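You operate a simulated robot arm through the tools that you are given. There is no shell and no other tool. Be economical: measure what you need, move in short steps, check, and stop when the job is done.

The job below is to be done with a simulated robot arm. You get a single attempt, and the scene is never put back.

Task
Fetch the shim from the top of the rework bench and set it on the top of the side bench. Take the yellow pad on the top of the rework bench and put it away on the top of the narrow grey bench. Put the block on the top of the rework bench away on the top of the narrow grey bench. Put the 160 mm short bar from the top of the rework bench on the low shelf of the sample bench and the 140 mm short bar on the near end of the sample bench. Take the brown carton on the top of the rework bench and put it away on the lower middle board of the narrow shelf. Open the mirror lid. Do these in any order. Set down upright: block, brown carton.

Only the result counts: the job must be done as asked and must still hold three seconds after the hand-in. Knocking over, shifting, dropping, spilling or breaking anything else fails it. A push-on lid holds only when it is set on centred and level and pressed home; a screw cap is set on level and turned clockwise until tight.

Robot
A 6-joint arm with a two-finger parallel gripper on a trunk, on a base that drives. Base frame: it is fixed to the floor where the robot stands at the start and does not move with it; the origin is under the middle of the robot, x ahead of it, y to its left, z up; the surface under the hand at the start is at about z = 85. Units: cm, degrees, N and s.
With the tool pointing down near the work surface it reaches from about 48 to 88 cm from the robot's upright axis, wherever it stands. Its first joint turns from -115.0 to 115.0 degrees. Places, roughly: block (13x6x9 cm) [50, -60, 90]; brown carton [75, -75, 75]; low shelf of the sample bench [-210, 140, 50]; lower middle board of the narrow shelf [80, -170, 60]; mirror lid [-410, 140, 80]; near end of the sample bench [-180, 150, 80]; shim [50, 0, 75]; short bar [75, -75, 100]; top of the narrow grey bench [-570, -30, 80]; top of the side bench [-30, -220, 80]; yellow pad (6x9x4 cm) [50, -20, 90]. Payload 4.2 kg.
Tool frame: the origin (TCP) lies between the finger pads and is the grasp point; the fingertips stand 2.3 cm ahead of it; z points along the fingers, y is the line along which they close. Largest opening 9.4 cm; finger width 3.8, thickness 1; the body of the gripper, 5.4 by 9.6 cm, starts 3.9 cm behind the TCP.
Orientation is told as [roll, pitch, yaw] about the base's x, y, z axes, in that order, counted from this pose: with the fingers straight down and closing along the base's y, the tool's x points along the base's -x, its y along +y and its z along -z.

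Tools
- The arm moves only by the tool play_rows. Its argument "series" is a list of rows, each an object (a shift or turn left out is 0, a gripper value left out holds the last) with "rotation": the turn, a rotation vector about the tool's x, y, z in degrees, a list of three; "linear": the shift along the tool's x, y, z in cm, a list of three; "hand": the finger opening in cm, from 0 to 9.4. In form: [{"rotation": [ax, ay, az], "linear": [tx, ty, tz], "hand": hand}, ...]. A call has 1 to 20 rows; each row shifts and turns the commanded pose from where the row before left it, along the tool's axes as they then stand. A row lasts 0.2 s, in which the tool goes at most 5 cm and 8.6 degrees; a call with a longer step from one row to the next is refused whole, and so is a gripper value outside its range. Where a pose cannot be reached the arm comes as near as it can. A force on the tool above 40 N (or 10 N above the force at the start of the call, whichever is more), or a blocked arm, ends the call early, and 0.2 s more pass. Each finger travels about 10.8 cm/s and halts on what it meets, pressing with about 23 N; the grip force reading is that of the motor and also rises with nothing between the fingers. The clock runs only during rows and for 0.2 s after the last one: add rows that do not move to give the fingers time. The reply holds the time, the measured pose of the TCP, the force on the tool along the base axes, the opening and the grip force, in the units named above and with some noise, with the torque about the TCP (base axes, N m) and any sound that the robot's microphone picked up.
- Cameras (640 x 400 px; columns grow to the right, rows downward): "scene" is now at [20.56, 12.61, 138.92]; the picture's right is [-0.79, -0.62, 0.00], its down [-0.38, 0.48, -0.79] and it looks along [0.49, -0.62, -0.61] (base axes); focal length 248 px, centre (320, 200). "wrist" rides on the gripper at [8.6, 1.6, -7.5] in the tool frame; the picture's right is [-0.18, 0.98, 0.00], its down [-0.58, -0.11, -0.81] and it looks along [-0.79, -0.15, 0.59] (tool axes); focal length 243 px, centre (320, 200). There is no depth. A picture from a camera that has moved, and an enlarged one, comes with that camera's place and axes in the base frame and with its lens.
- capture(camera): a new picture of that camera. The clock stands still meanwhile.
- move_column(by): slides the trunk up (or, below 0, down) by that many cm; the arm and the scene camera ride with it, the base frame stays. It gives what a move gives, with no picture.
- drive_base(legs): drives the robot by 1 to 6 legs, each [ahead, turn to the left] in cm and degrees, along the robot's own axes; the way and the turn of a leg run together, so that a leg with both is an arc; at most 150 cm and 180 degrees a leg. The arm and the cameras ride along, it lands a little off, and it stops where it bumps. It gives what a move gives.
- turn_head(pan, tilt): turns the head with the scene camera to pan (to the left, within 80 degrees either way) and tilt (down, from -29 to 69), counted from straight ahead of the robot. It gives what a move gives.
- inspect(camera, box): a new picture of the part [left, top, right, bottom] of that camera's present view, enlarged. The clock stands still meanwhile.
- job_done(): hands the job in; it is judged then, once.

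Work in short steps. Places have to be worked out from the pictures, the camera data and where the tool is seen: move nearer, look again, correct. Check each grasp and each placing, and mend what went wrong. You have 196 turns and 174 pictures in all, those below and enlarged ones among them. Open the gripper and draw the arm clear of the work before you hand the job in, unless the task says otherwise; then end with one line.

The tools are called after "Request:" as a command line: name --argument value ..., lists and objects as JSON in quotes. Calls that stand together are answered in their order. play_rows: Moves the arm, as the interface text tells. Its arguments: {"type":"object","properties":{"series":{"type":"array"}},"required":["series"]} The other tools are called the same way: move_column (by) slides the trunk up or down; drive_base (legs) drives the base; turn_head (pan, tilt) turns the head that bears the scene camera; capture (camera) takes a picture; inspect (camera, box) takes an enlarged picture of a part of a camera's view; job_done () hands the job in.

At the start:

```text
clock: 0.0
tcp_pos: [41.74, -43.56, 110.0]
orientation: [0.1, 0.0, -0.1]
force: [-0.5, -0.1, 0.8]
ft_torque: [0.0, 0.02, -0.01]
opening: 9.42
grasp_force: 0.0
trunk travel left (down, up): [-75.0, 24.0]
robot x, y, heading: [0.12, 0.19, 0.1]
head pan, tilt: [-51.9, 37.8]
```

scene: 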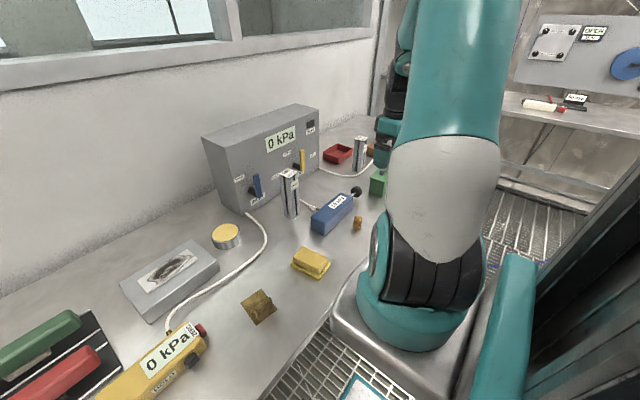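
wrist: 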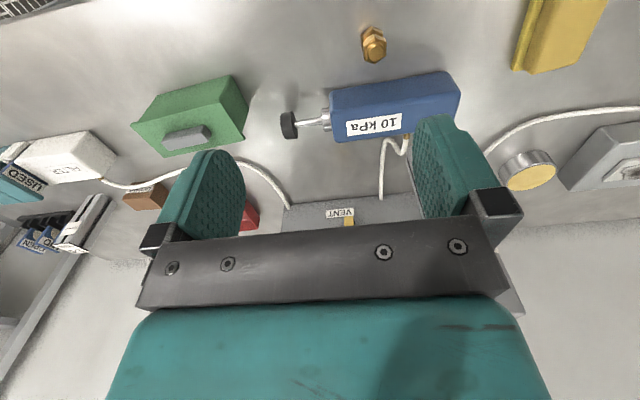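

The scene shows the rework bench with a shim (gold square), yellow pad, upright metal bars, a green block and a small brown thing. I'll take enlarged views first to identify things.

Request:
inspect --camera "scene" --box '[200, 90, 420, 230]'

Request:
inspect --camera "wrist" --box '[0, 0, 320, 260]'

Request:
inspect --camera "scene" --box '[200, 200, 380, 340]'

```text
2.86 times, centred on (310, 160) of scene
camera zoom: at [20.56, 12.61, 138.92], right [-0.79, -0.62, 0.0], down [-0.38, 0.48, -0.79], along [0.49, -0.62, -0.61], focal length 709 px, centre (349, 314)
```

zoom: 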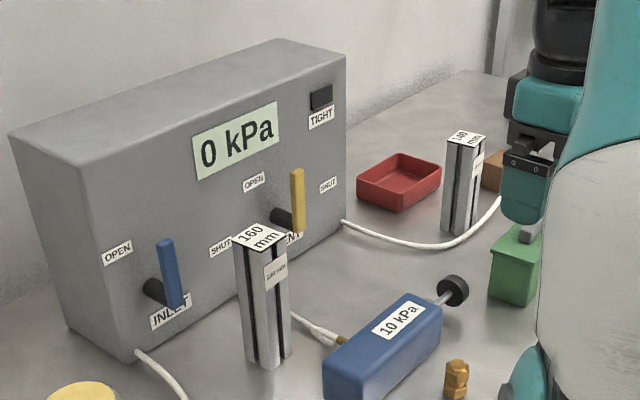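

```text
1.54 times, centred on (160, 130) of wrist
camera zoom: at [33.08, -42.03, 117.62], right [0.18, 0.98, 0.0], down [0.58, -0.11, 0.81], along [0.79, -0.15, -0.59], focal length 373 px, centre (566, 308)
```

zoom: 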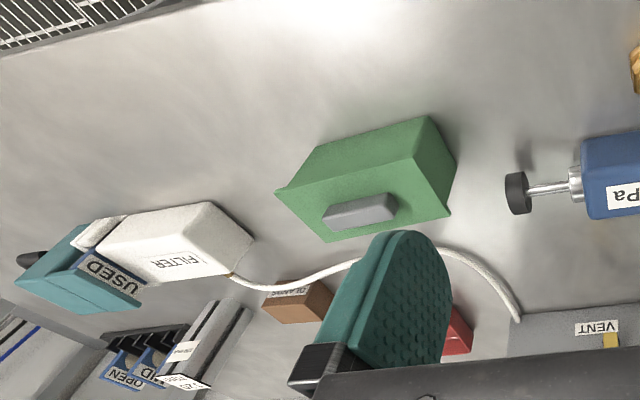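

```text
2.86 times, centred on (290, 270) of scene
camera zoom: at [20.56, 12.61, 138.92], right [-0.79, -0.62, 0.0], down [-0.38, 0.48, -0.79], along [0.49, -0.62, -0.61], focal length 709 px, centre (406, 0)
```

zoom: 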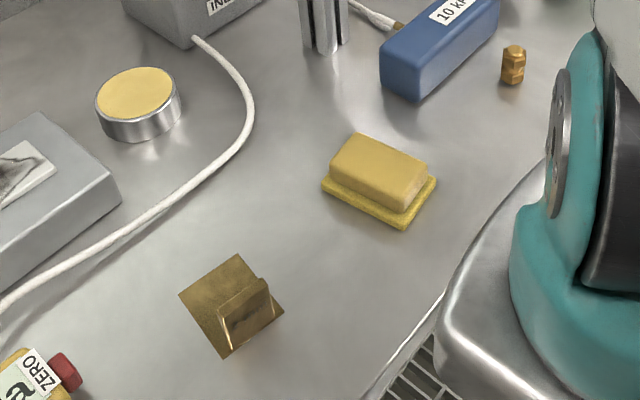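

I'll look around with the head to learn the layout.

Request:
turn_head --pan -80 --tilt 20

Request:
capture --camera "scene"

Request:
turn_head --pan 70 --tilt 25

Request:
capture --camera "scene"

Request:
turn_head --pan -5 --tilt 50

Request:
capture --camera "scene"

```text
clock: 0.9
tcp_pos: [41.8, -43.56, 109.96]
orientation: [0.0, 0.0, 0.0]
force: [-0.3, -0.5, 0.2]
ft_torque: [0.04, -0.03, 0.0]
opening: 9.4
grasp_force: 0.0
trunk travel left (down, up): [-75.0, 24.0]
robot x, y, heading: [-0.27, -0.58, -0.0]
head pan, tilt: [-80.0, 20.0]
```

```text
168 pictures are left
camera scene: at [16.86, 10.24, 141.73], right [-0.98, -0.17, 0.0], down [-0.06, 0.34, -0.94], along [0.16, -0.93, -0.34], focal length 248 px, centre (320, 200)
```

scene: 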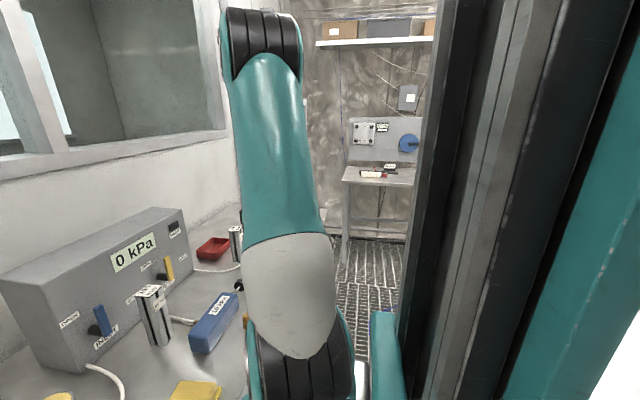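

```text
clock: 3.3
tcp_pos: [41.66, -43.65, 109.99]
orientation: [0.0, 0.0, 0.0]
force: [-0.5, 0.0, -0.3]
ft_torque: [-0.05, 0.02, 0.01]
opening: 9.4
grasp_force: 0.0
trunk travel left (down, up): [-75.0, 24.0]
robot x, y, heading: [0.17, -0.32, 0.0]
head pan, tilt: [70.0, 25.0]
```

```text
167 pictures are left
camera scene: at [18.39, 28.07, 140.93], right [0.94, -0.34, 0.0], down [-0.14, -0.4, -0.91], along [0.31, 0.85, -0.42], focal length 248 px, centre (320, 200)
```

scene: 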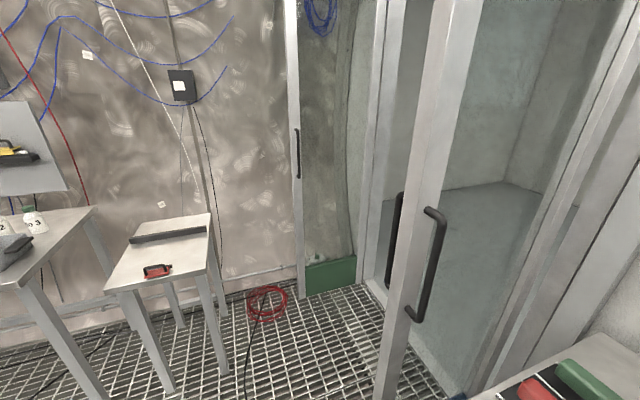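

```text
clock: 4.8
tcp_pos: [41.7, -43.62, 110.06]
orientation: [0.0, 0.0, 0.0]
force: [-0.5, 0.4, -0.3]
ft_torque: [-0.01, -0.02, 0.01]
opening: 9.38
grasp_force: 0.1
trunk travel left (down, up): [-75.0, 24.0]
robot x, y, heading: [0.03, -0.46, 0.3]
head pan, tilt: [-5.0, 50.0]
```

```text
166 pictures are left
camera scene: at [22.91, 18.75, 137.18], right [-0.09, -1.0, 0.0], down [-0.76, 0.07, -0.64], along [0.64, -0.06, -0.77], focal length 248 px, centre (320, 200)
```

scene: 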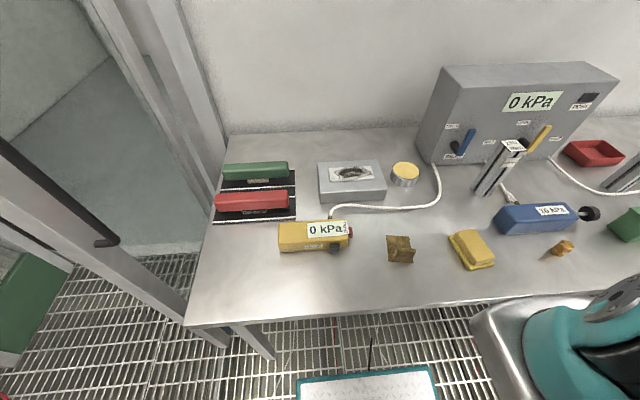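

The shim and pad are in reach from here. I'll zoom on them with the current head pose for accurate orientation.

Request:
inspect --camera "scene" --box '[360, 210, 520, 310]'

Request:
play_rows --series '[{"linear": [0, 4.5, 0]}, {"linear": [0, 4.5, 0]}, {"linear": [0, 4.5, 0]}, {"linear": [0, 4.5, 0]}, {"linear": [0, 4.5, 0]}, {"linear": [0, 4.5, 0]}, {"linear": [0, 4.5, 0]}, {"linear": [0, 4.5, 0]}, {"linear": [0, 4.5, 0]}, {}]'

Request:
capture --camera "wrist"

Request:
capture --camera "scene"

```text
4.00 times, centred on (440, 260) of scene
camera zoom: at [22.91, 18.75, 137.18], right [-0.09, -1.0, 0.0], down [-0.76, 0.07, -0.64], along [0.64, -0.06, -0.77], focal length 993 px, centre (-160, -40)
```

zoom: 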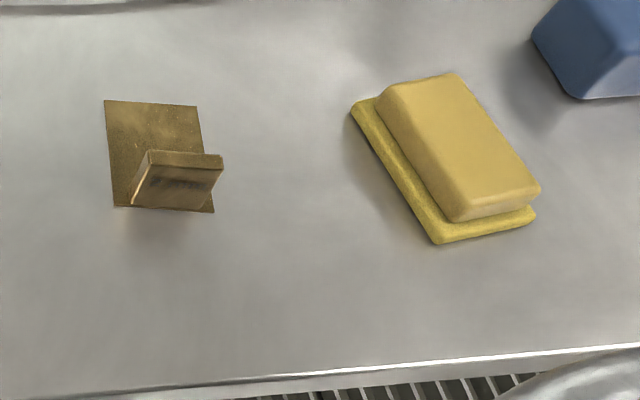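

```text
clock: 7.0
tcp_pos: [44.77, -4.18, 111.95]
orientation: [-0.1, -0.1, 0.1]
force: [0.0, 0.1, 0.1]
ft_torque: [0.0, 0.0, 0.0]
opening: 9.4
grasp_force: 0.0
out of reach, approached as far as the arm can: row 5, 6, 7
trunk travel left (down, up): [-75.0, 24.0]
robot x, y, heading: [-0.13, -0.19, 0.1]
head pan, tilt: [-5.0, 50.0]
```

```text
164 pictures are left
camera wrist: at [36.14, -2.55, 119.56], right [0.18, 0.98, 0.0], down [0.58, -0.11, 0.81], along [0.79, -0.15, -0.59], focal length 243 px, centre (320, 200)
```

wrist: 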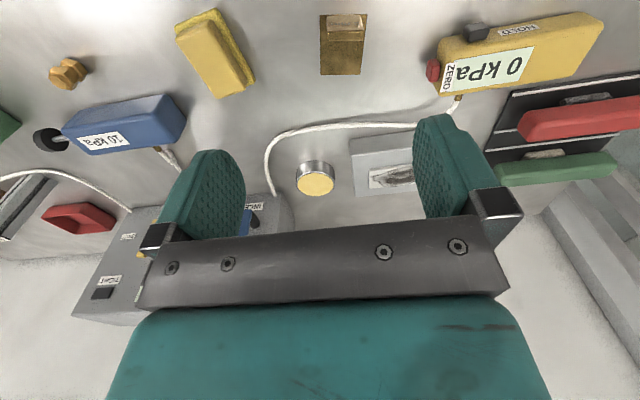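

```text
163 pictures are left
camera scene: at [22.9, 18.74, 137.18], right [-0.09, -1.0, 0.0], down [-0.76, 0.07, -0.64], along [0.64, -0.06, -0.77], focal length 248 px, centre (320, 200)
```

scene: 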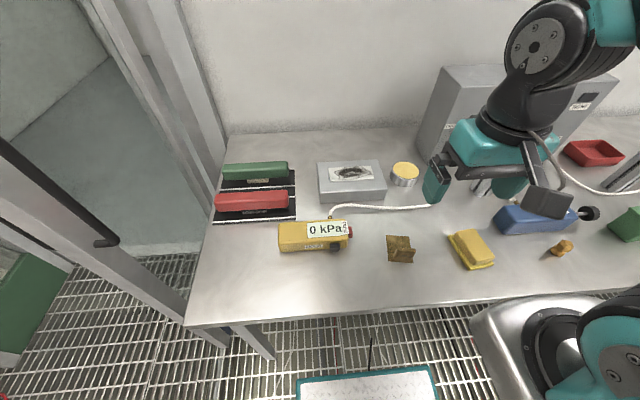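

The shim's tab runs along y near (46.3, -2), so I need the fingers closing along x. I'll back the base off 8 cm for reach and yaw the tool by 90°.

Request:
drive_base --legs '[[-8, 0]]'

Request:
play_rows --series '[{"rotation": [0, 0, 8.5]}, {"rotation": [0, 0, 8.5]}, {"rotation": [0, 0, 8.5]}, {"rotation": [0, 0, 8.5]}, {"rotation": [0, 0, 8.5]}, {"rotation": [0, 0, 8.5]}, {"rotation": [0, 0, 8.5]}, {"rotation": [0, 0, 8.5]}, {"rotation": [0, 0, 8.5]}, {"rotation": [0, 0, 8.5]}, {"rotation": [0, 0, 5], "hand": 6}, {}]'

Request:
capture --camera "scene"

```text
clock: 8.0
tcp_pos: [36.69, -4.18, 112.11]
orientation: [0.0, 0.0, 0.0]
force: [-0.8, -0.6, 0.3]
ft_torque: [0.0, 0.0, 0.01]
opening: 9.39
grasp_force: 0.1
trunk travel left (down, up): [-75.0, 24.0]
robot x, y, heading: [-8.29, 0.41, 0.0]
head pan, tilt: [-5.0, 50.0]
```

```text
clock: 10.6
tcp_pos: [36.61, -4.08, 111.9]
orientation: [0.0, 0.0, -90.1]
force: [-0.2, -0.1, 0.0]
ft_torque: [0.02, -0.01, 0.0]
opening: 6.01
grasp_force: 0.0
trunk travel left (down, up): [-75.0, 24.0]
robot x, y, heading: [-8.18, 0.29, -0.0]
head pan, tilt: [-5.0, 50.0]
```

```text
162 pictures are left
camera scene: at [14.75, 18.75, 137.18], right [-0.09, -1.0, 0.0], down [-0.76, 0.07, -0.64], along [0.64, -0.06, -0.77], focal length 248 px, centre (320, 200)
```

scene: 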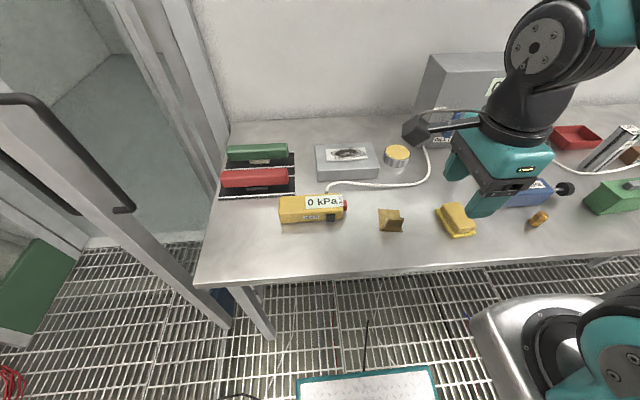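

Now move to a viewing pose beside the shim.

Request:
play_rows --series '[{"linear": [3, 3, 2]}, {"linear": [3, 3, 2]}, {"linear": [3, 3, 2]}, {"linear": [2, 1, 2]}, {}]'

Request:
capture --camera "wrist"

```text
clock: 11.8
tcp_pos: [46.63, 6.86, 103.96]
orientation: [0.1, 0.0, -90.1]
force: [0.2, -0.6, 0.2]
ft_torque: [0.0, -0.02, -0.01]
opening: 6.0
grasp_force: 0.1
trunk travel left (down, up): [-75.0, 24.0]
robot x, y, heading: [-8.54, -0.02, 0.2]
head pan, tilt: [-5.0, 50.0]
```

```text
161 pictures are left
camera wrist: at [48.24, 15.41, 111.54], right [0.98, -0.18, 0.0], down [-0.11, -0.58, 0.81], along [-0.15, -0.79, -0.59], focal length 243 px, centre (320, 200)
```

wrist: 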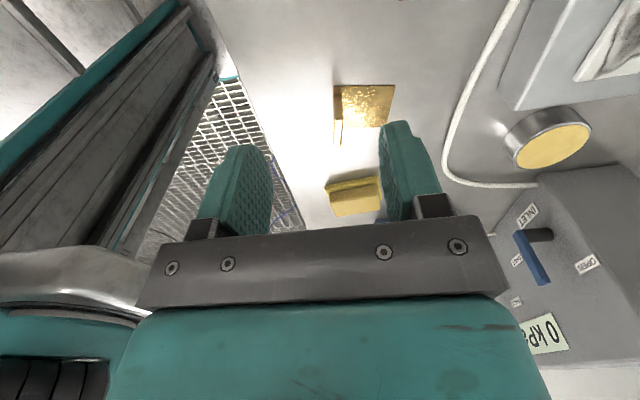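

The tab lies at about x=47.0, y from 0.9 to -4.5. I'll move over it and go down to z≈88.5.

Request:
play_rows --series '[{"linear": [-4.4, 0.2, 0]}, {"linear": [-4.3, 0.2, 3]}, {"linear": [0, 0, 4]}, {"linear": [0, 0, 4]}, {}]'

Request:
inspect --camera "scene" --box '[300, 140, 500, 280]'

Request:
capture --camera "wrist"

```text
refused: row 2 steps farther than a row can; nothing moved
```

```text
2.86 times, centred on (400, 210) of scene
camera zoom: at [14.74, 18.75, 137.18], right [-0.09, -1.0, 0.0], down [-0.76, 0.07, -0.64], along [0.64, -0.06, -0.77], focal length 709 px, centre (91, 171)
```

zoom: 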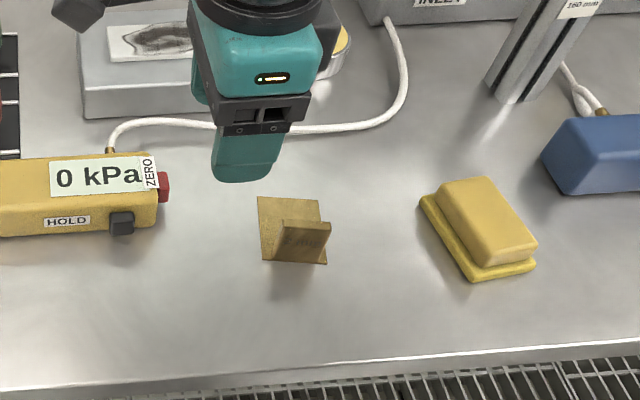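

```text
159 pictures are left
camera wrist: at [48.24, 15.41, 111.54], right [0.98, -0.18, 0.0], down [-0.11, -0.58, 0.81], along [-0.15, -0.79, -0.59], focal length 243 px, centre (320, 200)
```

wrist: 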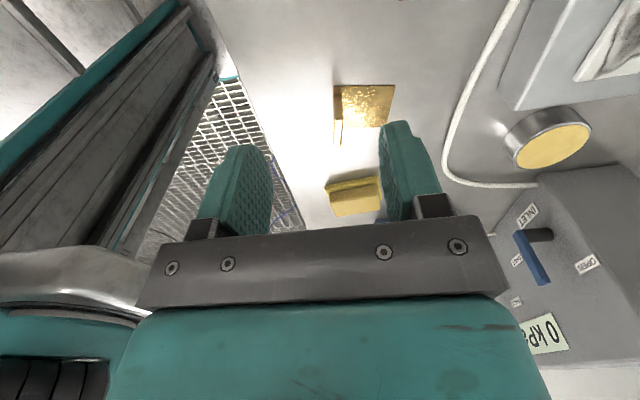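

The step was too long; I'll repeat it with shorter rows.

Request:
play_rows --series '[{"linear": [-4.4, 0.2, 0]}, {"linear": [-4.3, 0.2, 0]}, {"linear": [0, 0, 4]}, {"linear": [0, 0, 4]}, {"linear": [0, 0, 4]}, {}]'

Request:
inspect --camera "scene" --box '[300, 140, 500, 280]'

```text
clock: 13.2
tcp_pos: [47.13, -1.66, 91.79]
orientation: [0.0, 0.1, -90.0]
force: [0.6, 0.8, 0.4]
ft_torque: [0.02, -0.05, 0.03]
opening: 6.0
grasp_force: 0.0
trunk travel left (down, up): [-75.0, 24.0]
robot x, y, heading: [-8.35, 0.23, 0.0]
head pan, tilt: [-5.0, 50.0]
```

```text
2.86 times, centred on (400, 210) of scene
camera zoom: at [14.74, 18.75, 137.18], right [-0.09, -1.0, 0.0], down [-0.76, 0.07, -0.64], along [0.64, -0.06, -0.77], focal length 709 px, centre (91, 171)
```

zoom: 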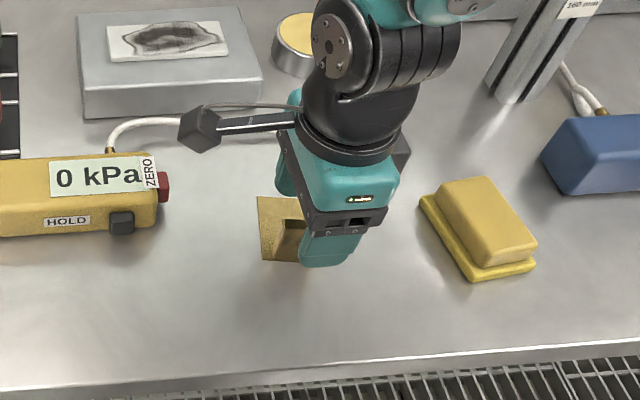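

The fingers straddle the tab. Down 3.2 cm and close.

Request:
play_rows --series '[{"linear": [0, 0, 2]}, {"linear": [0, 0, 1.2]}, {"hand": 0}, {"hand": 0}, {"hand": 0}, {"hand": 0}]'

Request:
play_rows --series '[{"linear": [0, 0, -3]}, {"linear": [0, 0, -4]}, {"linear": [0, 0, -4]}, {"linear": [0, 0, -4]}, {}]'

Request:
capture --camera "wrist"

Request:
capture --camera "scene"

```text
clock: 14.6
tcp_pos: [46.99, -1.75, 88.67]
orientation: [0.0, 0.0, -90.1]
force: [0.3, -0.2, 0.0]
ft_torque: [-0.01, 0.03, 0.04]
opening: 0.94
grasp_force: 23.1
trunk travel left (down, up): [-75.0, 24.0]
robot x, y, heading: [-8.58, 0.14, 0.1]
head pan, tilt: [-5.0, 50.0]
```

```text
clock: 15.8
tcp_pos: [47.11, -1.86, 103.72]
orientation: [0.0, 0.0, -90.0]
force: [0.3, -0.1, 0.0]
ft_torque: [0.01, -0.01, 0.0]
opening: 0.0
grasp_force: 23.3
trunk travel left (down, up): [-75.0, 24.0]
robot x, y, heading: [-8.42, -0.32, -0.0]
head pan, tilt: [-5.0, 50.0]
```

```text
157 pictures are left
camera wrist: at [48.73, 6.74, 111.26], right [0.98, -0.18, 0.0], down [-0.11, -0.58, 0.81], along [-0.15, -0.79, -0.59], focal length 243 px, centre (320, 200)
```

wrist: 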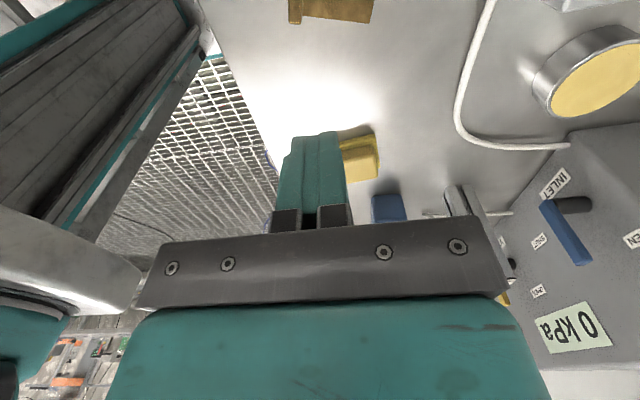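

```text
156 pictures are left
camera scene: at [14.76, 18.75, 137.17], right [-0.09, -1.0, 0.0], down [-0.76, 0.07, -0.64], along [0.64, -0.06, -0.77], focal length 248 px, centre (320, 200)
```

scene: 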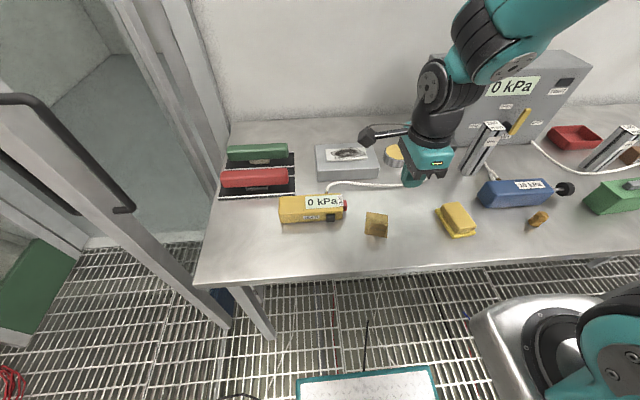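

The shim slipped out (only its edge was caught) and moved toward +y. I'll look closer.

Request:
inspect --camera "scene" --box '[320, 180, 440, 260]'

Request:
inspect --camera "wrist" --box '[240, 0, 440, 120]'

```text
5.00 times, centred on (380, 220) of scene
camera zoom: at [14.76, 18.75, 137.17], right [-0.09, -1.0, 0.0], down [-0.76, 0.07, -0.64], along [0.64, -0.06, -0.77], focal length 1242 px, centre (20, 100)
```

zoom: 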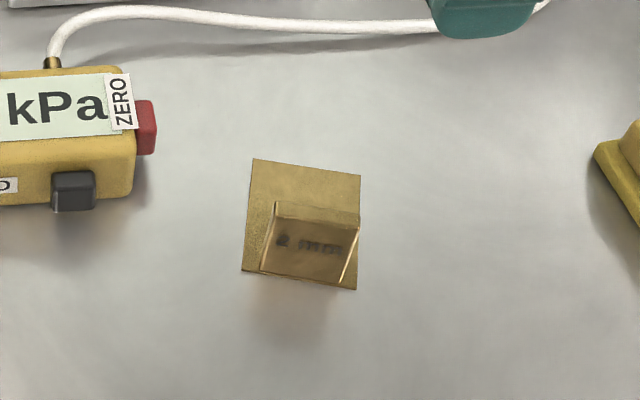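

```text
3.20 times, centred on (340, 60) of wrist
camera zoom: at [48.73, 6.74, 111.26], right [0.98, -0.18, 0.0], down [-0.11, -0.58, 0.81], along [-0.15, -0.79, -0.59], focal length 776 px, centre (256, 648)
```

zoom: 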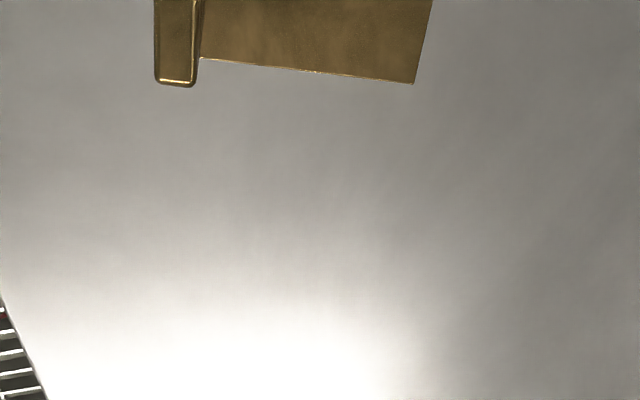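

The tab is now centred near (46.1, 2.1), rotated so the needed yaw is about -105°. I'll reposition with yaw, open, and look before gripping.

Request:
play_rows --series '[{"linear": [3.95, -0.95, 0], "hand": 5}, {"rotation": [0, 0, 7.5], "hand": 5}, {"rotation": [0, 0, 7.5]}, {"linear": [0, 0, 4]}, {"linear": [0, 0, 4]}, {"linear": [0, 0, 4]}, {}]'

Request:
inspect --camera "scene" --box '[320, 160, 480, 260]'

Request:
capture --camera "wrist"

```text
clock: 17.4
tcp_pos: [46.07, 2.12, 91.83]
orientation: [0.0, -0.1, -105.0]
force: [0.2, 0.6, 0.1]
ft_torque: [0.0, -0.02, 0.0]
opening: 5.0
grasp_force: 0.0
trunk travel left (down, up): [-75.0, 24.0]
robot x, y, heading: [-8.23, 0.01, -0.0]
head pan, tilt: [-5.0, 50.0]
```

```text
4.00 times, centred on (400, 210) of scene
camera zoom: at [14.74, 18.75, 137.18], right [-0.09, -1.0, 0.0], down [-0.76, 0.07, -0.64], along [0.64, -0.06, -0.77], focal length 993 px, centre (0, 160)
```

zoom: 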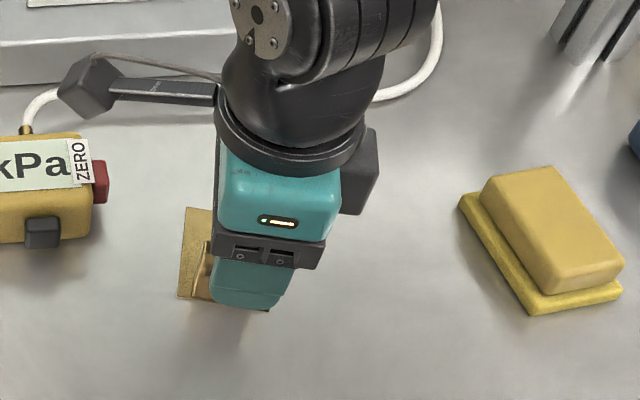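

```text
152 pictures are left
camera wrist: at [49.85, 9.94, 99.45], right [0.9, -0.43, 0.0], down [-0.26, -0.53, 0.81], along [-0.35, -0.73, -0.59], focal length 243 px, centre (320, 200)
```

wrist: 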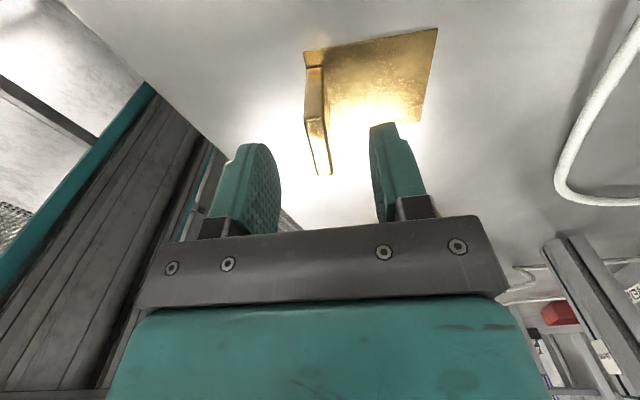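

The wrist view shows the tab about 6 cm long, needing ~6° more yaw and a shift toward +y. I'll correct and look again.

Request:
play_rows --series '[{"linear": [1.1, 0.37, 0]}, {"rotation": [0, 0, 6]}, {}]'

Request:
capture --camera "wrist"

```text
clock: 18.2
tcp_pos: [46.66, 2.95, 91.84]
orientation: [-0.1, 0.0, -111.0]
force: [-0.5, -0.5, -0.5]
ft_torque: [-0.02, -0.01, 0.0]
opening: 4.98
grasp_force: 0.0
trunk travel left (down, up): [-75.0, 24.0]
robot x, y, heading: [-7.72, 0.21, 0.2]
head pan, tilt: [-5.0, 50.0]
```

```text
151 pictures are left
camera wrist: at [51.34, 10.49, 99.39], right [0.85, -0.52, 0.0], down [-0.31, -0.5, 0.81], along [-0.42, -0.69, -0.59], focal length 243 px, centre (320, 200)
```

wrist: 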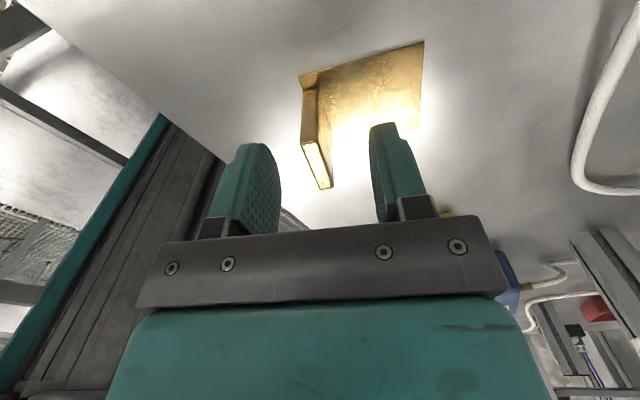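

Alignment is good now (tab centre ≈ (46.7, 2.9)). Back 2° in yaw, descend to z≈88.2 and close.

Request:
play_rows --series '[{"rotation": [0, 0, -2.5]}, {"linear": [0, 0, 2]}, {"linear": [0, 0, 1.6]}, {"hand": 0}, {"hand": 0}, {"hand": 0}, {"hand": 0}, {"hand": 0}]'

Request:
play_rows --series '[{"linear": [0, 0, -1.5]}, {"linear": [0, 0, -2]}, {"linear": [0, 0, -2]}, {}]'

Request:
capture --camera "wrist"

```text
clock: 20.0
tcp_pos: [46.8, 3.17, 88.29]
orientation: [0.0, 0.0, -108.5]
force: [1.0, 1.0, 1.8]
ft_torque: [0.04, -0.04, -0.02]
opening: 0.98
grasp_force: 22.9
trunk travel left (down, up): [-75.0, 24.0]
robot x, y, heading: [-8.36, -0.29, -0.0]
head pan, tilt: [-5.0, 50.0]
```

```text
clock: 21.0
tcp_pos: [46.72, 3.05, 93.71]
orientation: [0.0, 0.0, -108.5]
force: [-0.6, 0.2, 0.0]
ft_torque: [0.03, -0.04, 0.0]
opening: 0.95
grasp_force: 22.5
trunk travel left (down, up): [-75.0, 24.0]
robot x, y, heading: [-7.96, -0.05, 0.2]
head pan, tilt: [-5.0, 50.0]
```

```text
150 pictures are left
camera wrist: at [50.97, 10.71, 101.27], right [0.87, -0.49, 0.0], down [-0.29, -0.52, 0.81], along [-0.39, -0.7, -0.59], focal length 243 px, centre (320, 200)
```

wrist: 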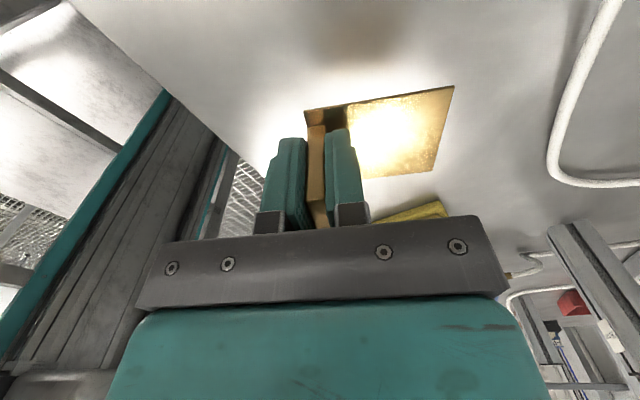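

Shim held. I'll raise it, back away from the bench, turn to face -y, and look toward the side bench.

Request:
play_rows --series '[{"linear": [0, 0, -4]}, {"linear": [0, 0, -4]}, {"linear": [0, 0, -4]}, {"linear": [0, 0, -4]}, {"linear": [0, 0, -4]}, {}]'

Request:
drive_base --legs '[[-40, 0], [0, -90]]'

Request:
turn_head --pan 0 --tilt 20

Request:
capture --camera "scene"

```text
clock: 22.4
tcp_pos: [46.81, 3.07, 113.85]
orientation: [0.0, 0.0, -108.5]
force: [0.1, -0.2, -1.1]
ft_torque: [0.02, 0.02, 0.04]
opening: 1.0
grasp_force: 22.8
trunk travel left (down, up): [-75.0, 24.0]
robot x, y, heading: [-7.98, 0.17, 0.0]
head pan, tilt: [-5.0, 50.0]
```

```text
clock: 28.7
tcp_pos: [-45.34, -54.84, 113.71]
orientation: [0.0, -0.1, 161.1]
force: [0.4, 0.4, -1.0]
ft_torque: [0.02, 0.01, 0.02]
opening: 0.94
grasp_force: 23.2
trunk travel left (down, up): [-75.0, 24.0]
robot x, y, heading: [-47.98, -0.11, -90.3]
head pan, tilt: [-5.0, 50.0]
```

```text
clock: 29.7
tcp_pos: [-45.39, -54.84, 113.7]
orientation: [-0.1, 0.0, 161.1]
force: [0.3, 0.1, -0.8]
ft_torque: [0.03, -0.03, -0.01]
opening: 0.96
grasp_force: 22.7
trunk travel left (down, up): [-75.0, 24.0]
robot x, y, heading: [-48.13, 0.05, -90.3]
head pan, tilt: [0.0, 20.0]
```

```text
149 pictures are left
camera scene: at [-28.72, -24.63, 141.73], right [-1.0, 0.01, 0.0], down [0.0, 0.34, -0.94], along [-0.01, -0.94, -0.34], focal length 248 px, centre (320, 200)
```

scene: 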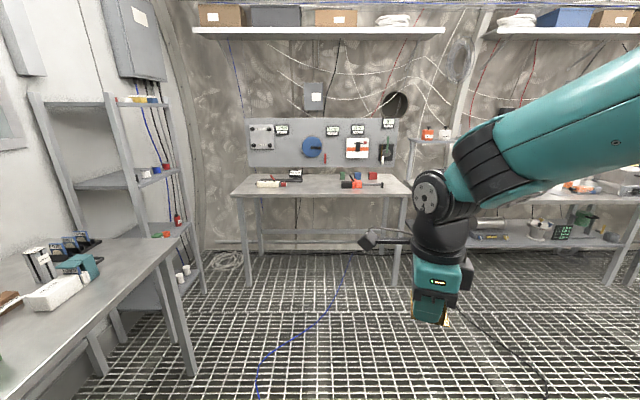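

The side bench is straight ahead with a free patch in the middle front; the narrow shelf is at left. Drive ahead 148 cm.

Request:
drive_base --legs '[[148, 0.3]]'

Request:
turn_head --pan 5 --tilt 42

Request:
capture --camera "scene"

Request:
capture --camera "wrist"

```text
clock: 37.1
tcp_pos: [-44.32, -204.06, 113.71]
orientation: [0.1, 0.0, 162.1]
force: [0.0, -0.5, -0.4]
ft_torque: [0.01, 0.0, 0.01]
opening: 0.96
grasp_force: 23.0
trunk travel left (down, up): [-75.0, 24.0]
robot x, y, heading: [-47.79, -149.14, -89.6]
head pan, tilt: [0.0, 20.0]
```

```text
clock: 37.9
tcp_pos: [-44.21, -204.17, 113.69]
orientation: [0.0, 0.0, 162.1]
force: [0.6, -0.5, -0.2]
ft_torque: [0.03, 0.01, 0.0]
opening: 0.97
grasp_force: 22.9
trunk travel left (down, up): [-75.0, 24.0]
robot x, y, heading: [-47.77, -149.41, -89.5]
head pan, tilt: [5.0, 42.0]
```

```text
148 pictures are left
camera scene: at [-27.37, -172.6, 138.31], right [-1.0, -0.1, 0.0], down [-0.06, 0.67, -0.74], along [0.07, -0.74, -0.67], focal length 248 px, centre (320, 200)
```

scene: 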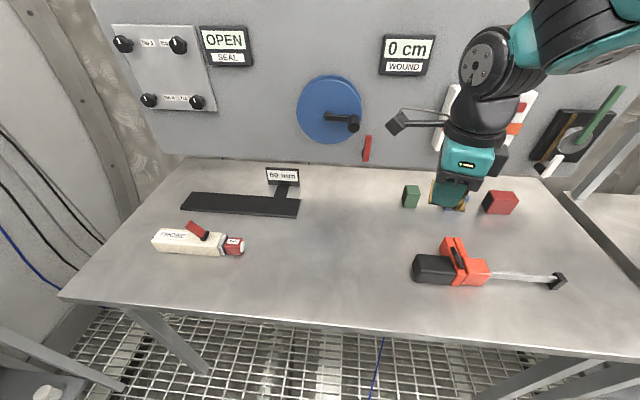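

```text
147 pictures are left
camera wrist: at [-36.49, -208.39, 121.27], right [-0.48, -0.88, 0.0], down [-0.52, 0.28, 0.81], along [-0.71, 0.39, -0.59], focal length 243 px, centre (320, 200)
```

wrist: 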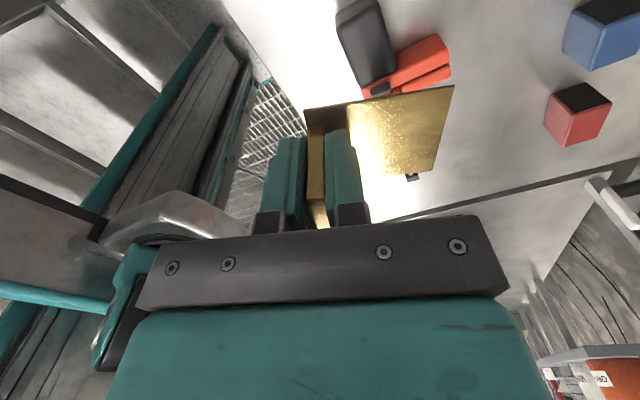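

Free patch at about (-26, -219), table height ≈85. Move over it and descend to z≈92, then check.

Request:
play_rows --series '[{"linear": [4.35, 1.75, 0]}, {"linear": [4.35, 1.75, 0]}, {"linear": [4.35, 1.75, 0]}, {"linear": [4.35, 1.75, 0]}, {"linear": [4.35, 1.75, 0]}, {"linear": [0, 0, 4]}, {"linear": [0, 0, 4]}, {"linear": [0, 0, 4]}, {"linear": [0, 0, 4]}, {"linear": [0, 0, 4]}, {}]'

Request:
capture --camera "scene"

Request:
capture --camera "wrist"

```text
clock: 40.3
tcp_pos: [-26.16, -219.17, 93.59]
orientation: [0.0, 0.0, 162.1]
force: [1.4, 0.3, 0.5]
ft_torque: [0.0, -0.03, 0.01]
opening: 0.96
grasp_force: 23.3
trunk travel left (down, up): [-75.0, 24.0]
robot x, y, heading: [-47.92, -148.85, -89.6]
head pan, tilt: [5.0, 42.0]
```

```text
146 pictures are left
camera scene: at [-27.37, -172.59, 138.3], right [-1.0, -0.1, 0.0], down [-0.06, 0.67, -0.74], along [0.07, -0.74, -0.67], focal length 248 px, centre (320, 200)
```

scene: 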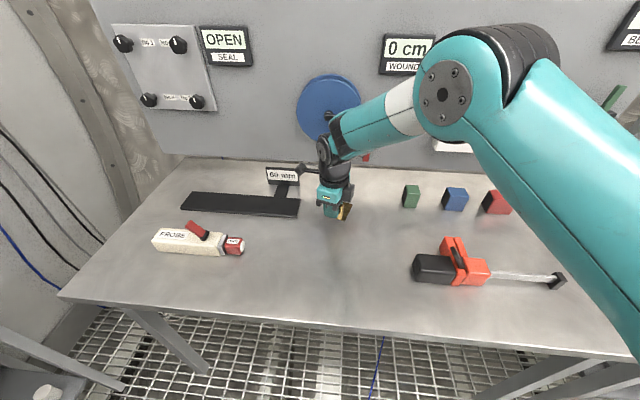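

```text
145 pictures are left
camera wrist: at [-18.46, -223.43, 101.23], right [-0.48, -0.88, 0.0], down [-0.52, 0.28, 0.81], along [-0.71, 0.39, -0.59], focal length 243 px, centre (320, 200)
```

wrist: 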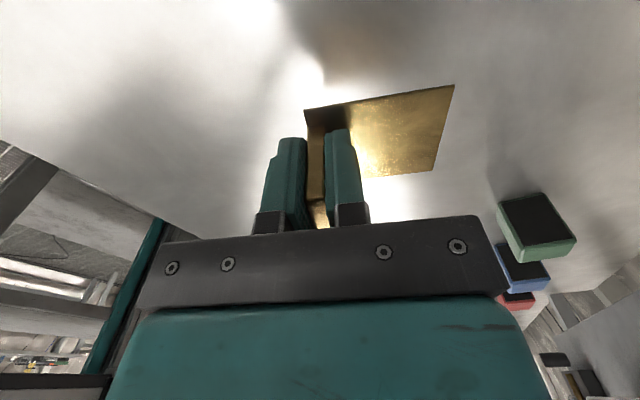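

The spot is clear. Descend gently until contact.

Request:
play_rows --series '[{"linear": [0, 0, 2]}, {"linear": [0, 0, 1.5]}, {"linear": [0, 0, 0.5]}, {"linear": [0, 0, 0.4]}, {"linear": [0, 0, 0.3]}, {}]'

Request:
inspect --camera "scene" --box '[270, 150, 420, 250]'

```text
clock: 41.7
tcp_pos: [-26.4, -219.13, 89.09]
orientation: [0.1, 0.0, 162.2]
force: [0.6, 0.2, -0.7]
ft_torque: [0.02, -0.03, 0.01]
opening: 0.97
grasp_force: 23.3
trunk travel left (down, up): [-75.0, 24.0]
robot x, y, heading: [-47.95, -149.53, -89.5]
head pan, tilt: [5.0, 42.0]
```

```text
4.00 times, centred on (345, 200) of scene
camera zoom: at [-27.37, -172.6, 138.3], right [-1.0, -0.1, 0.0], down [-0.06, 0.67, -0.74], along [0.07, -0.74, -0.67], focal length 993 px, centre (220, 200)
```

zoom: 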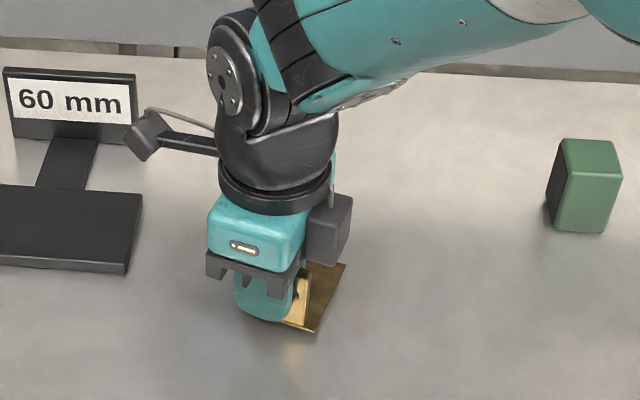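

Almost down; keep lowering in small steps watching force.

Request:
play_rows --series '[{"linear": [0, 0, 0.25]}, {"linear": [0, 0, 0.25]}, {"linear": [0, 0, 0.2]}, {}]'

Request:
play_rows --series '[{"linear": [0, 0, 0.15]}, {"linear": [0, 0, 0.15]}, {}]'

```text
clock: 42.7
tcp_pos: [-26.23, -219.21, 88.38]
orientation: [-0.1, 0.0, 162.1]
force: [-0.5, -0.1, -0.4]
ft_torque: [0.0, -0.01, -0.02]
opening: 0.95
grasp_force: 22.4
trunk travel left (down, up): [-75.0, 24.0]
robot x, y, heading: [-47.69, -149.21, -89.5]
head pan, tilt: [5.0, 42.0]
```

```text
clock: 43.5
tcp_pos: [-26.22, -219.2, 88.14]
orientation: [0.1, 0.1, 162.1]
force: [-1.5, 2.4, 13.8]
ft_torque: [0.09, 0.25, -0.03]
opening: 0.95
grasp_force: 22.4
trunk travel left (down, up): [-75.0, 24.0]
robot x, y, heading: [-48.11, -149.03, -89.3]
head pan, tilt: [5.0, 42.0]
```

Contact made. Release and lift, then check.

Request:
play_rows --series '[{"linear": [0, 0, -0.1]}, {"hand": 4}, {"hand": 4}, {"hand": 4}, {"linear": [0, 0, -3]}, {"linear": [0, 0, -4]}, {"linear": [0, 0, -4]}, {"linear": [0, 0, -4]}, {"linear": [0, 0, -4]}, {"linear": [0, 0, -4]}, {}]'

Request:
capture --camera "scene"

```text
clock: 45.9
tcp_pos: [-26.23, -219.15, 111.1]
orientation: [-0.1, 0.0, 162.1]
force: [-1.2, 0.2, 0.2]
ft_torque: [-0.01, -0.03, -0.02]
opening: 4.0
grasp_force: 0.0
trunk travel left (down, up): [-75.0, 24.0]
robot x, y, heading: [-47.88, -149.23, -89.2]
head pan, tilt: [5.0, 42.0]
```

```text
143 pictures are left
camera scene: at [-27.37, -172.6, 138.3], right [-1.0, -0.1, 0.0], down [-0.06, 0.67, -0.74], along [0.07, -0.74, -0.67], focal length 248 px, centre (320, 200)
```

scene: 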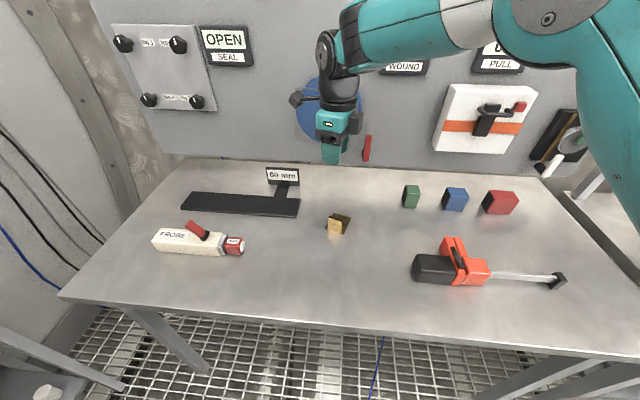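

Shim is placed. While here, look left at the narrow shelf.

Request:
turn_head --pan 75 --tilt 28

Request:
capture --camera "scene"

```text
clock: 47.4
tcp_pos: [-26.28, -219.16, 111.0]
orientation: [0.2, 0.0, 162.1]
force: [-0.3, -0.5, 0.5]
ft_torque: [-0.01, 0.02, 0.01]
opening: 4.0
grasp_force: 0.0
trunk travel left (down, up): [-75.0, 24.0]
robot x, y, heading: [-47.72, -149.19, -89.2]
head pan, tilt: [75.0, 28.0]
```

```text
142 pictures are left
camera scene: at [-19.35, -166.55, 140.44], right [-0.25, -0.97, 0.0], down [-0.45, 0.12, -0.88], along [0.85, -0.22, -0.47], focal length 248 px, centre (320, 200)
```

scene: 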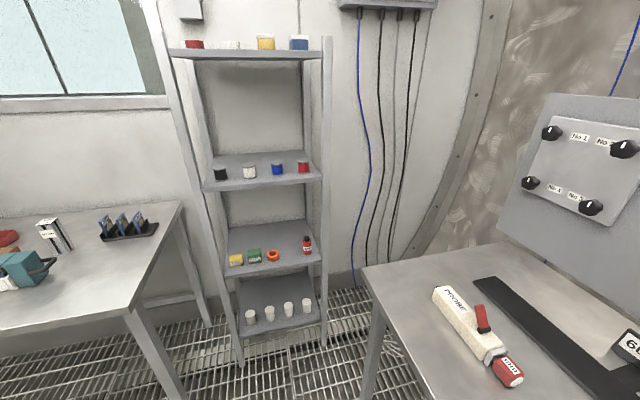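

The lower middle board has small items along its front. Next, go back along the bench to face its right end and view carton, bars and block.

Request:
move_column --by 12

Request:
drive_base --legs '[[-75, 0], [0, 90], [25, 0]]'

Request:
turn_head --pan -15 --tilt 45

Request:
capture --camera "scene"

```text
clock: 48.9
tcp_pos: [-26.22, -219.17, 123.18]
orientation: [0.0, 0.0, 162.0]
force: [0.9, 0.4, 0.1]
ft_torque: [0.02, -0.01, 0.04]
opening: 4.0
grasp_force: 0.0
trunk travel left (down, up): [-87.0, 12.0]
robot x, y, heading: [-48.3, -149.14, -89.2]
head pan, tilt: [75.0, 28.0]
```

```text
clock: 58.1
tcp_pos: [47.01, -55.13, 123.12]
orientation: [-0.1, 0.0, -109.1]
force: [-0.3, 0.1, -0.6]
ft_torque: [-0.03, 0.01, 0.01]
opening: 3.98
grasp_force: 0.0
trunk travel left (down, up): [-87.0, 12.0]
robot x, y, heading: [-23.17, -75.24, -0.5]
head pan, tilt: [75.0, 28.0]
```

```text
clock: 59.7
tcp_pos: [47.05, -55.17, 123.1]
orientation: [0.0, 0.0, -109.2]
force: [-0.2, 0.2, -0.3]
ft_torque: [0.03, -0.02, -0.01]
opening: 3.99
grasp_force: 0.1
trunk travel left (down, up): [-87.0, 12.0]
robot x, y, heading: [-23.29, -75.35, -0.4]
head pan, tilt: [-15.0, 45.0]
```

```text
141 pictures are left
camera scene: at [-0.11, -58.32, 149.87], right [-0.27, -0.96, 0.0], down [-0.68, 0.19, -0.71], along [0.68, -0.19, -0.71], focal length 248 px, centre (320, 200)
```

scene: 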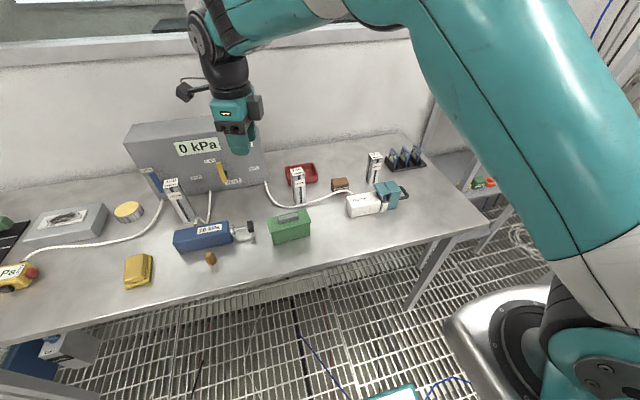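

Several bars are visible. I'll zoom in on this region.

Request:
inspect --camera "scene" --box '[250, 130, 430, 250]'

Request:
inspect --camera "scene" --box '[100, 160, 280, 290]'

```text
3.33 times, centred on (340, 190) of scene
camera zoom: at [-0.11, -58.32, 149.87], right [-0.27, -0.96, 0.0], down [-0.68, 0.19, -0.71], along [0.68, -0.19, -0.71], focal length 828 px, centre (253, 233)
```

zoom: 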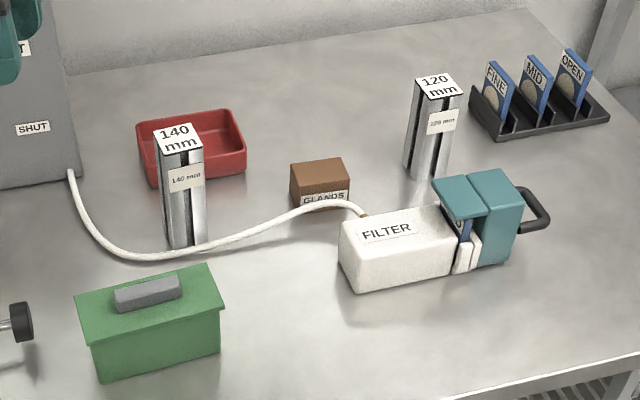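

```text
3.08 times, centred on (190, 225) of scene
camera zoom: at [-0.11, -58.32, 149.87], right [-0.27, -0.96, 0.0], down [-0.68, 0.19, -0.71], along [0.68, -0.19, -0.71], focal length 764 px, centre (720, 123)
```

zoom: 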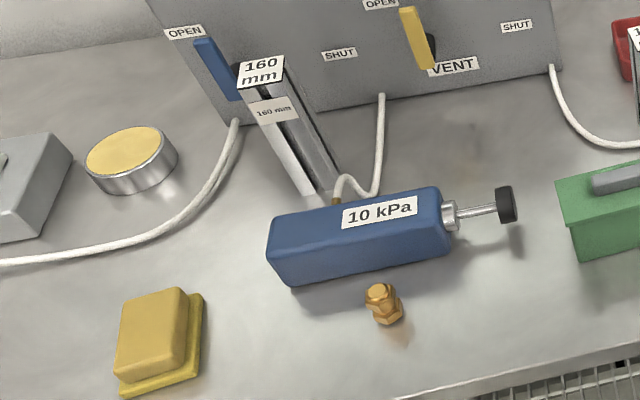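

Targets: 140 bar ≈(62,-68), carton "GLANDS" ≈(66,-84) behind a hose, block = green piece. I'll get the carton with a 45° tilted tool (camera above) so it can go onto the shelf; first drive closer and turn the tool.

Request:
drive_base --legs '[[12, 0]]'

Request:
play_rows --series '[{"rotation": [0, 0, 8], "hand": 9.4}, {"rotation": [0, 0, 8]}, {"rotation": [0, 0, 8]}, {"rotation": [0, 0, 8]}, {"rotation": [0, 0, 8]}, {"rotation": [0, 0, 8]}, {"rotation": [0, 0, 8]}, {"rotation": [0, 0, 8]}, {"rotation": [0, 0, 6.8]}, {}]'

Request:
play_rows --series '[{"linear": [0, 4.8, 0]}, {"linear": [0, 4.8, 0]}, {"linear": [0, 4.8, 0]}, {"linear": [0, 4.8, 0]}, {"linear": [0, 4.8, 0]}, {"linear": [0, 4.5, 0]}, {}]'

```text
clock: 61.0
tcp_pos: [58.97, -55.23, 123.15]
orientation: [0.1, 0.0, -109.1]
force: [-0.6, -0.1, -0.4]
ft_torque: [0.01, 0.02, 0.03]
opening: 3.99
grasp_force: 0.1
trunk travel left (down, up): [-87.0, 12.0]
robot x, y, heading: [-11.31, -75.7, -0.6]
head pan, tilt: [-15.0, 45.0]
```

```text
clock: 63.2
tcp_pos: [64.68, -55.41, 126.25]
orientation: [2.6, 0.9, -178.7]
force: [-0.4, 0.1, -0.1]
ft_torque: [0.01, 0.03, 0.01]
opening: 9.41
grasp_force: 0.1
out of reach, approached as far as the arm can: row 5, 6, 7
trunk travel left (down, up): [-87.0, 12.0]
robot x, y, heading: [-11.15, -75.3, -0.6]
head pan, tilt: [-15.0, 45.0]
```

```text
clock: 64.8
tcp_pos: [68.02, -83.28, 128.86]
orientation: [2.8, 0.6, -178.6]
force: [0.0, -0.1, -0.9]
ft_torque: [0.02, 0.02, 0.01]
opening: 9.43
grasp_force: 0.0
out of reach, approached as far as the arm can: row 3, 4, 5
trunk travel left (down, up): [-87.0, 12.0]
robot x, y, heading: [-11.47, -75.67, -0.2]
head pan, tilt: [-15.0, 45.0]
```

Now tilt the tool 45° so the fingers point forward and down.

Request:
play_rows --series '[{"rotation": [0, 7.5, 0]}, {"rotation": [0, 7.5, 0]}, {"rotation": [0, 7.5, 0]}, {"rotation": [0, 7.5, 0]}, {"rotation": [0, 7.5, 0]}, {"rotation": [0, 7.5, 0]}, {}]'

Request:
capture --camera "wrist"

Request:
capture --camera "scene"

```text
clock: 66.4
tcp_pos: [73.71, -82.56, 133.18]
orientation: [3.2, 22.2, -177.6]
force: [0.5, -0.4, -0.4]
ft_torque: [0.0, -0.01, 0.01]
opening: 9.39
grasp_force: 0.1
out of reach, approached as far as the arm can: row 1, 2, 3, 4, 5, 6
trunk travel left (down, up): [-87.0, 12.0]
robot x, y, heading: [-11.46, -75.64, -0.5]
head pan, tilt: [-15.0, 45.0]
```

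```text
138 pictures are left
camera wrist: at [78.98, -83.57, 143.6], right [-0.15, -0.99, -0.02], down [-0.84, 0.12, 0.52], along [-0.51, 0.09, -0.85], focal length 243 px, centre (320, 200)
```

wrist: 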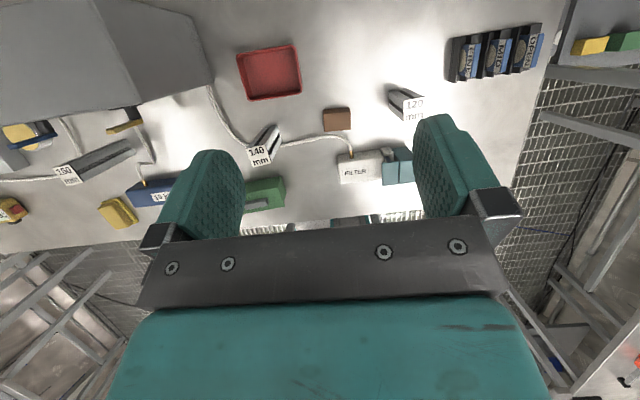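

```text
137 pictures are left
camera scene: at [11.96, -58.46, 149.87], right [-0.27, -0.96, 0.0], down [-0.68, 0.19, -0.71], along [0.68, -0.19, -0.71], focal length 248 px, centre (320, 200)
```

scene: 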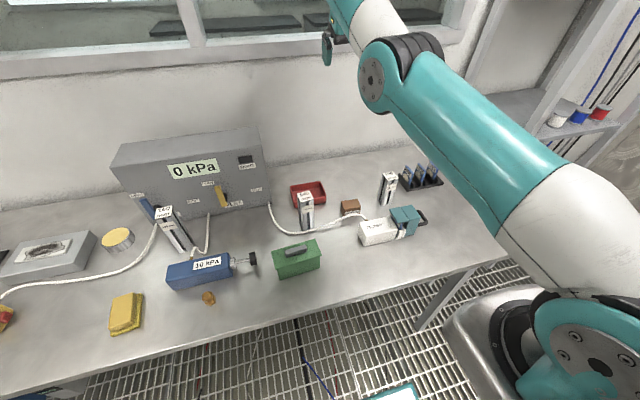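

The tilt wasn't fully reached at this height. I'll bring the tool lower and nearer, then try the remaining tilt.

Request:
play_rows --series '[{"linear": [-3.3, 0, 3]}, {"linear": [-3.3, 0, 3]}, {"linear": [-3.3, 0, 3]}, {"linear": [-3.3, 0, 3]}, {"linear": [-3.3, 0, 3]}, {}]'

Request:
play_rows --series '[{"rotation": [0, 7.5, 0]}, {"rotation": [0, 7.5, 0]}, {"rotation": [0, 7.5, 0]}, {}]'

```text
clock: 67.8
tcp_pos: [73.79, -82.53, 133.19]
orientation: [3.1, 22.1, -177.6]
force: [0.2, -0.5, 0.1]
ft_torque: [0.0, 0.03, 0.03]
opening: 9.38
grasp_force: 0.1
out of reach, approached as far as the arm can: row 1, 2, 3, 4, 5
trunk travel left (down, up): [-87.0, 12.0]
robot x, y, heading: [-11.24, -75.4, -0.6]
head pan, tilt: [-15.0, 45.0]
```

```text
clock: 68.8
tcp_pos: [73.71, -82.57, 133.3]
orientation: [3.2, 22.1, -177.7]
force: [-0.2, -0.1, 0.0]
ft_torque: [0.02, -0.02, -0.01]
opening: 9.39
grasp_force: 0.1
out of reach, approached as far as the arm can: row 1, 2, 3
trunk travel left (down, up): [-87.0, 12.0]
robot x, y, heading: [-11.43, -75.18, -0.4]
head pan, tilt: [-15.0, 45.0]
```

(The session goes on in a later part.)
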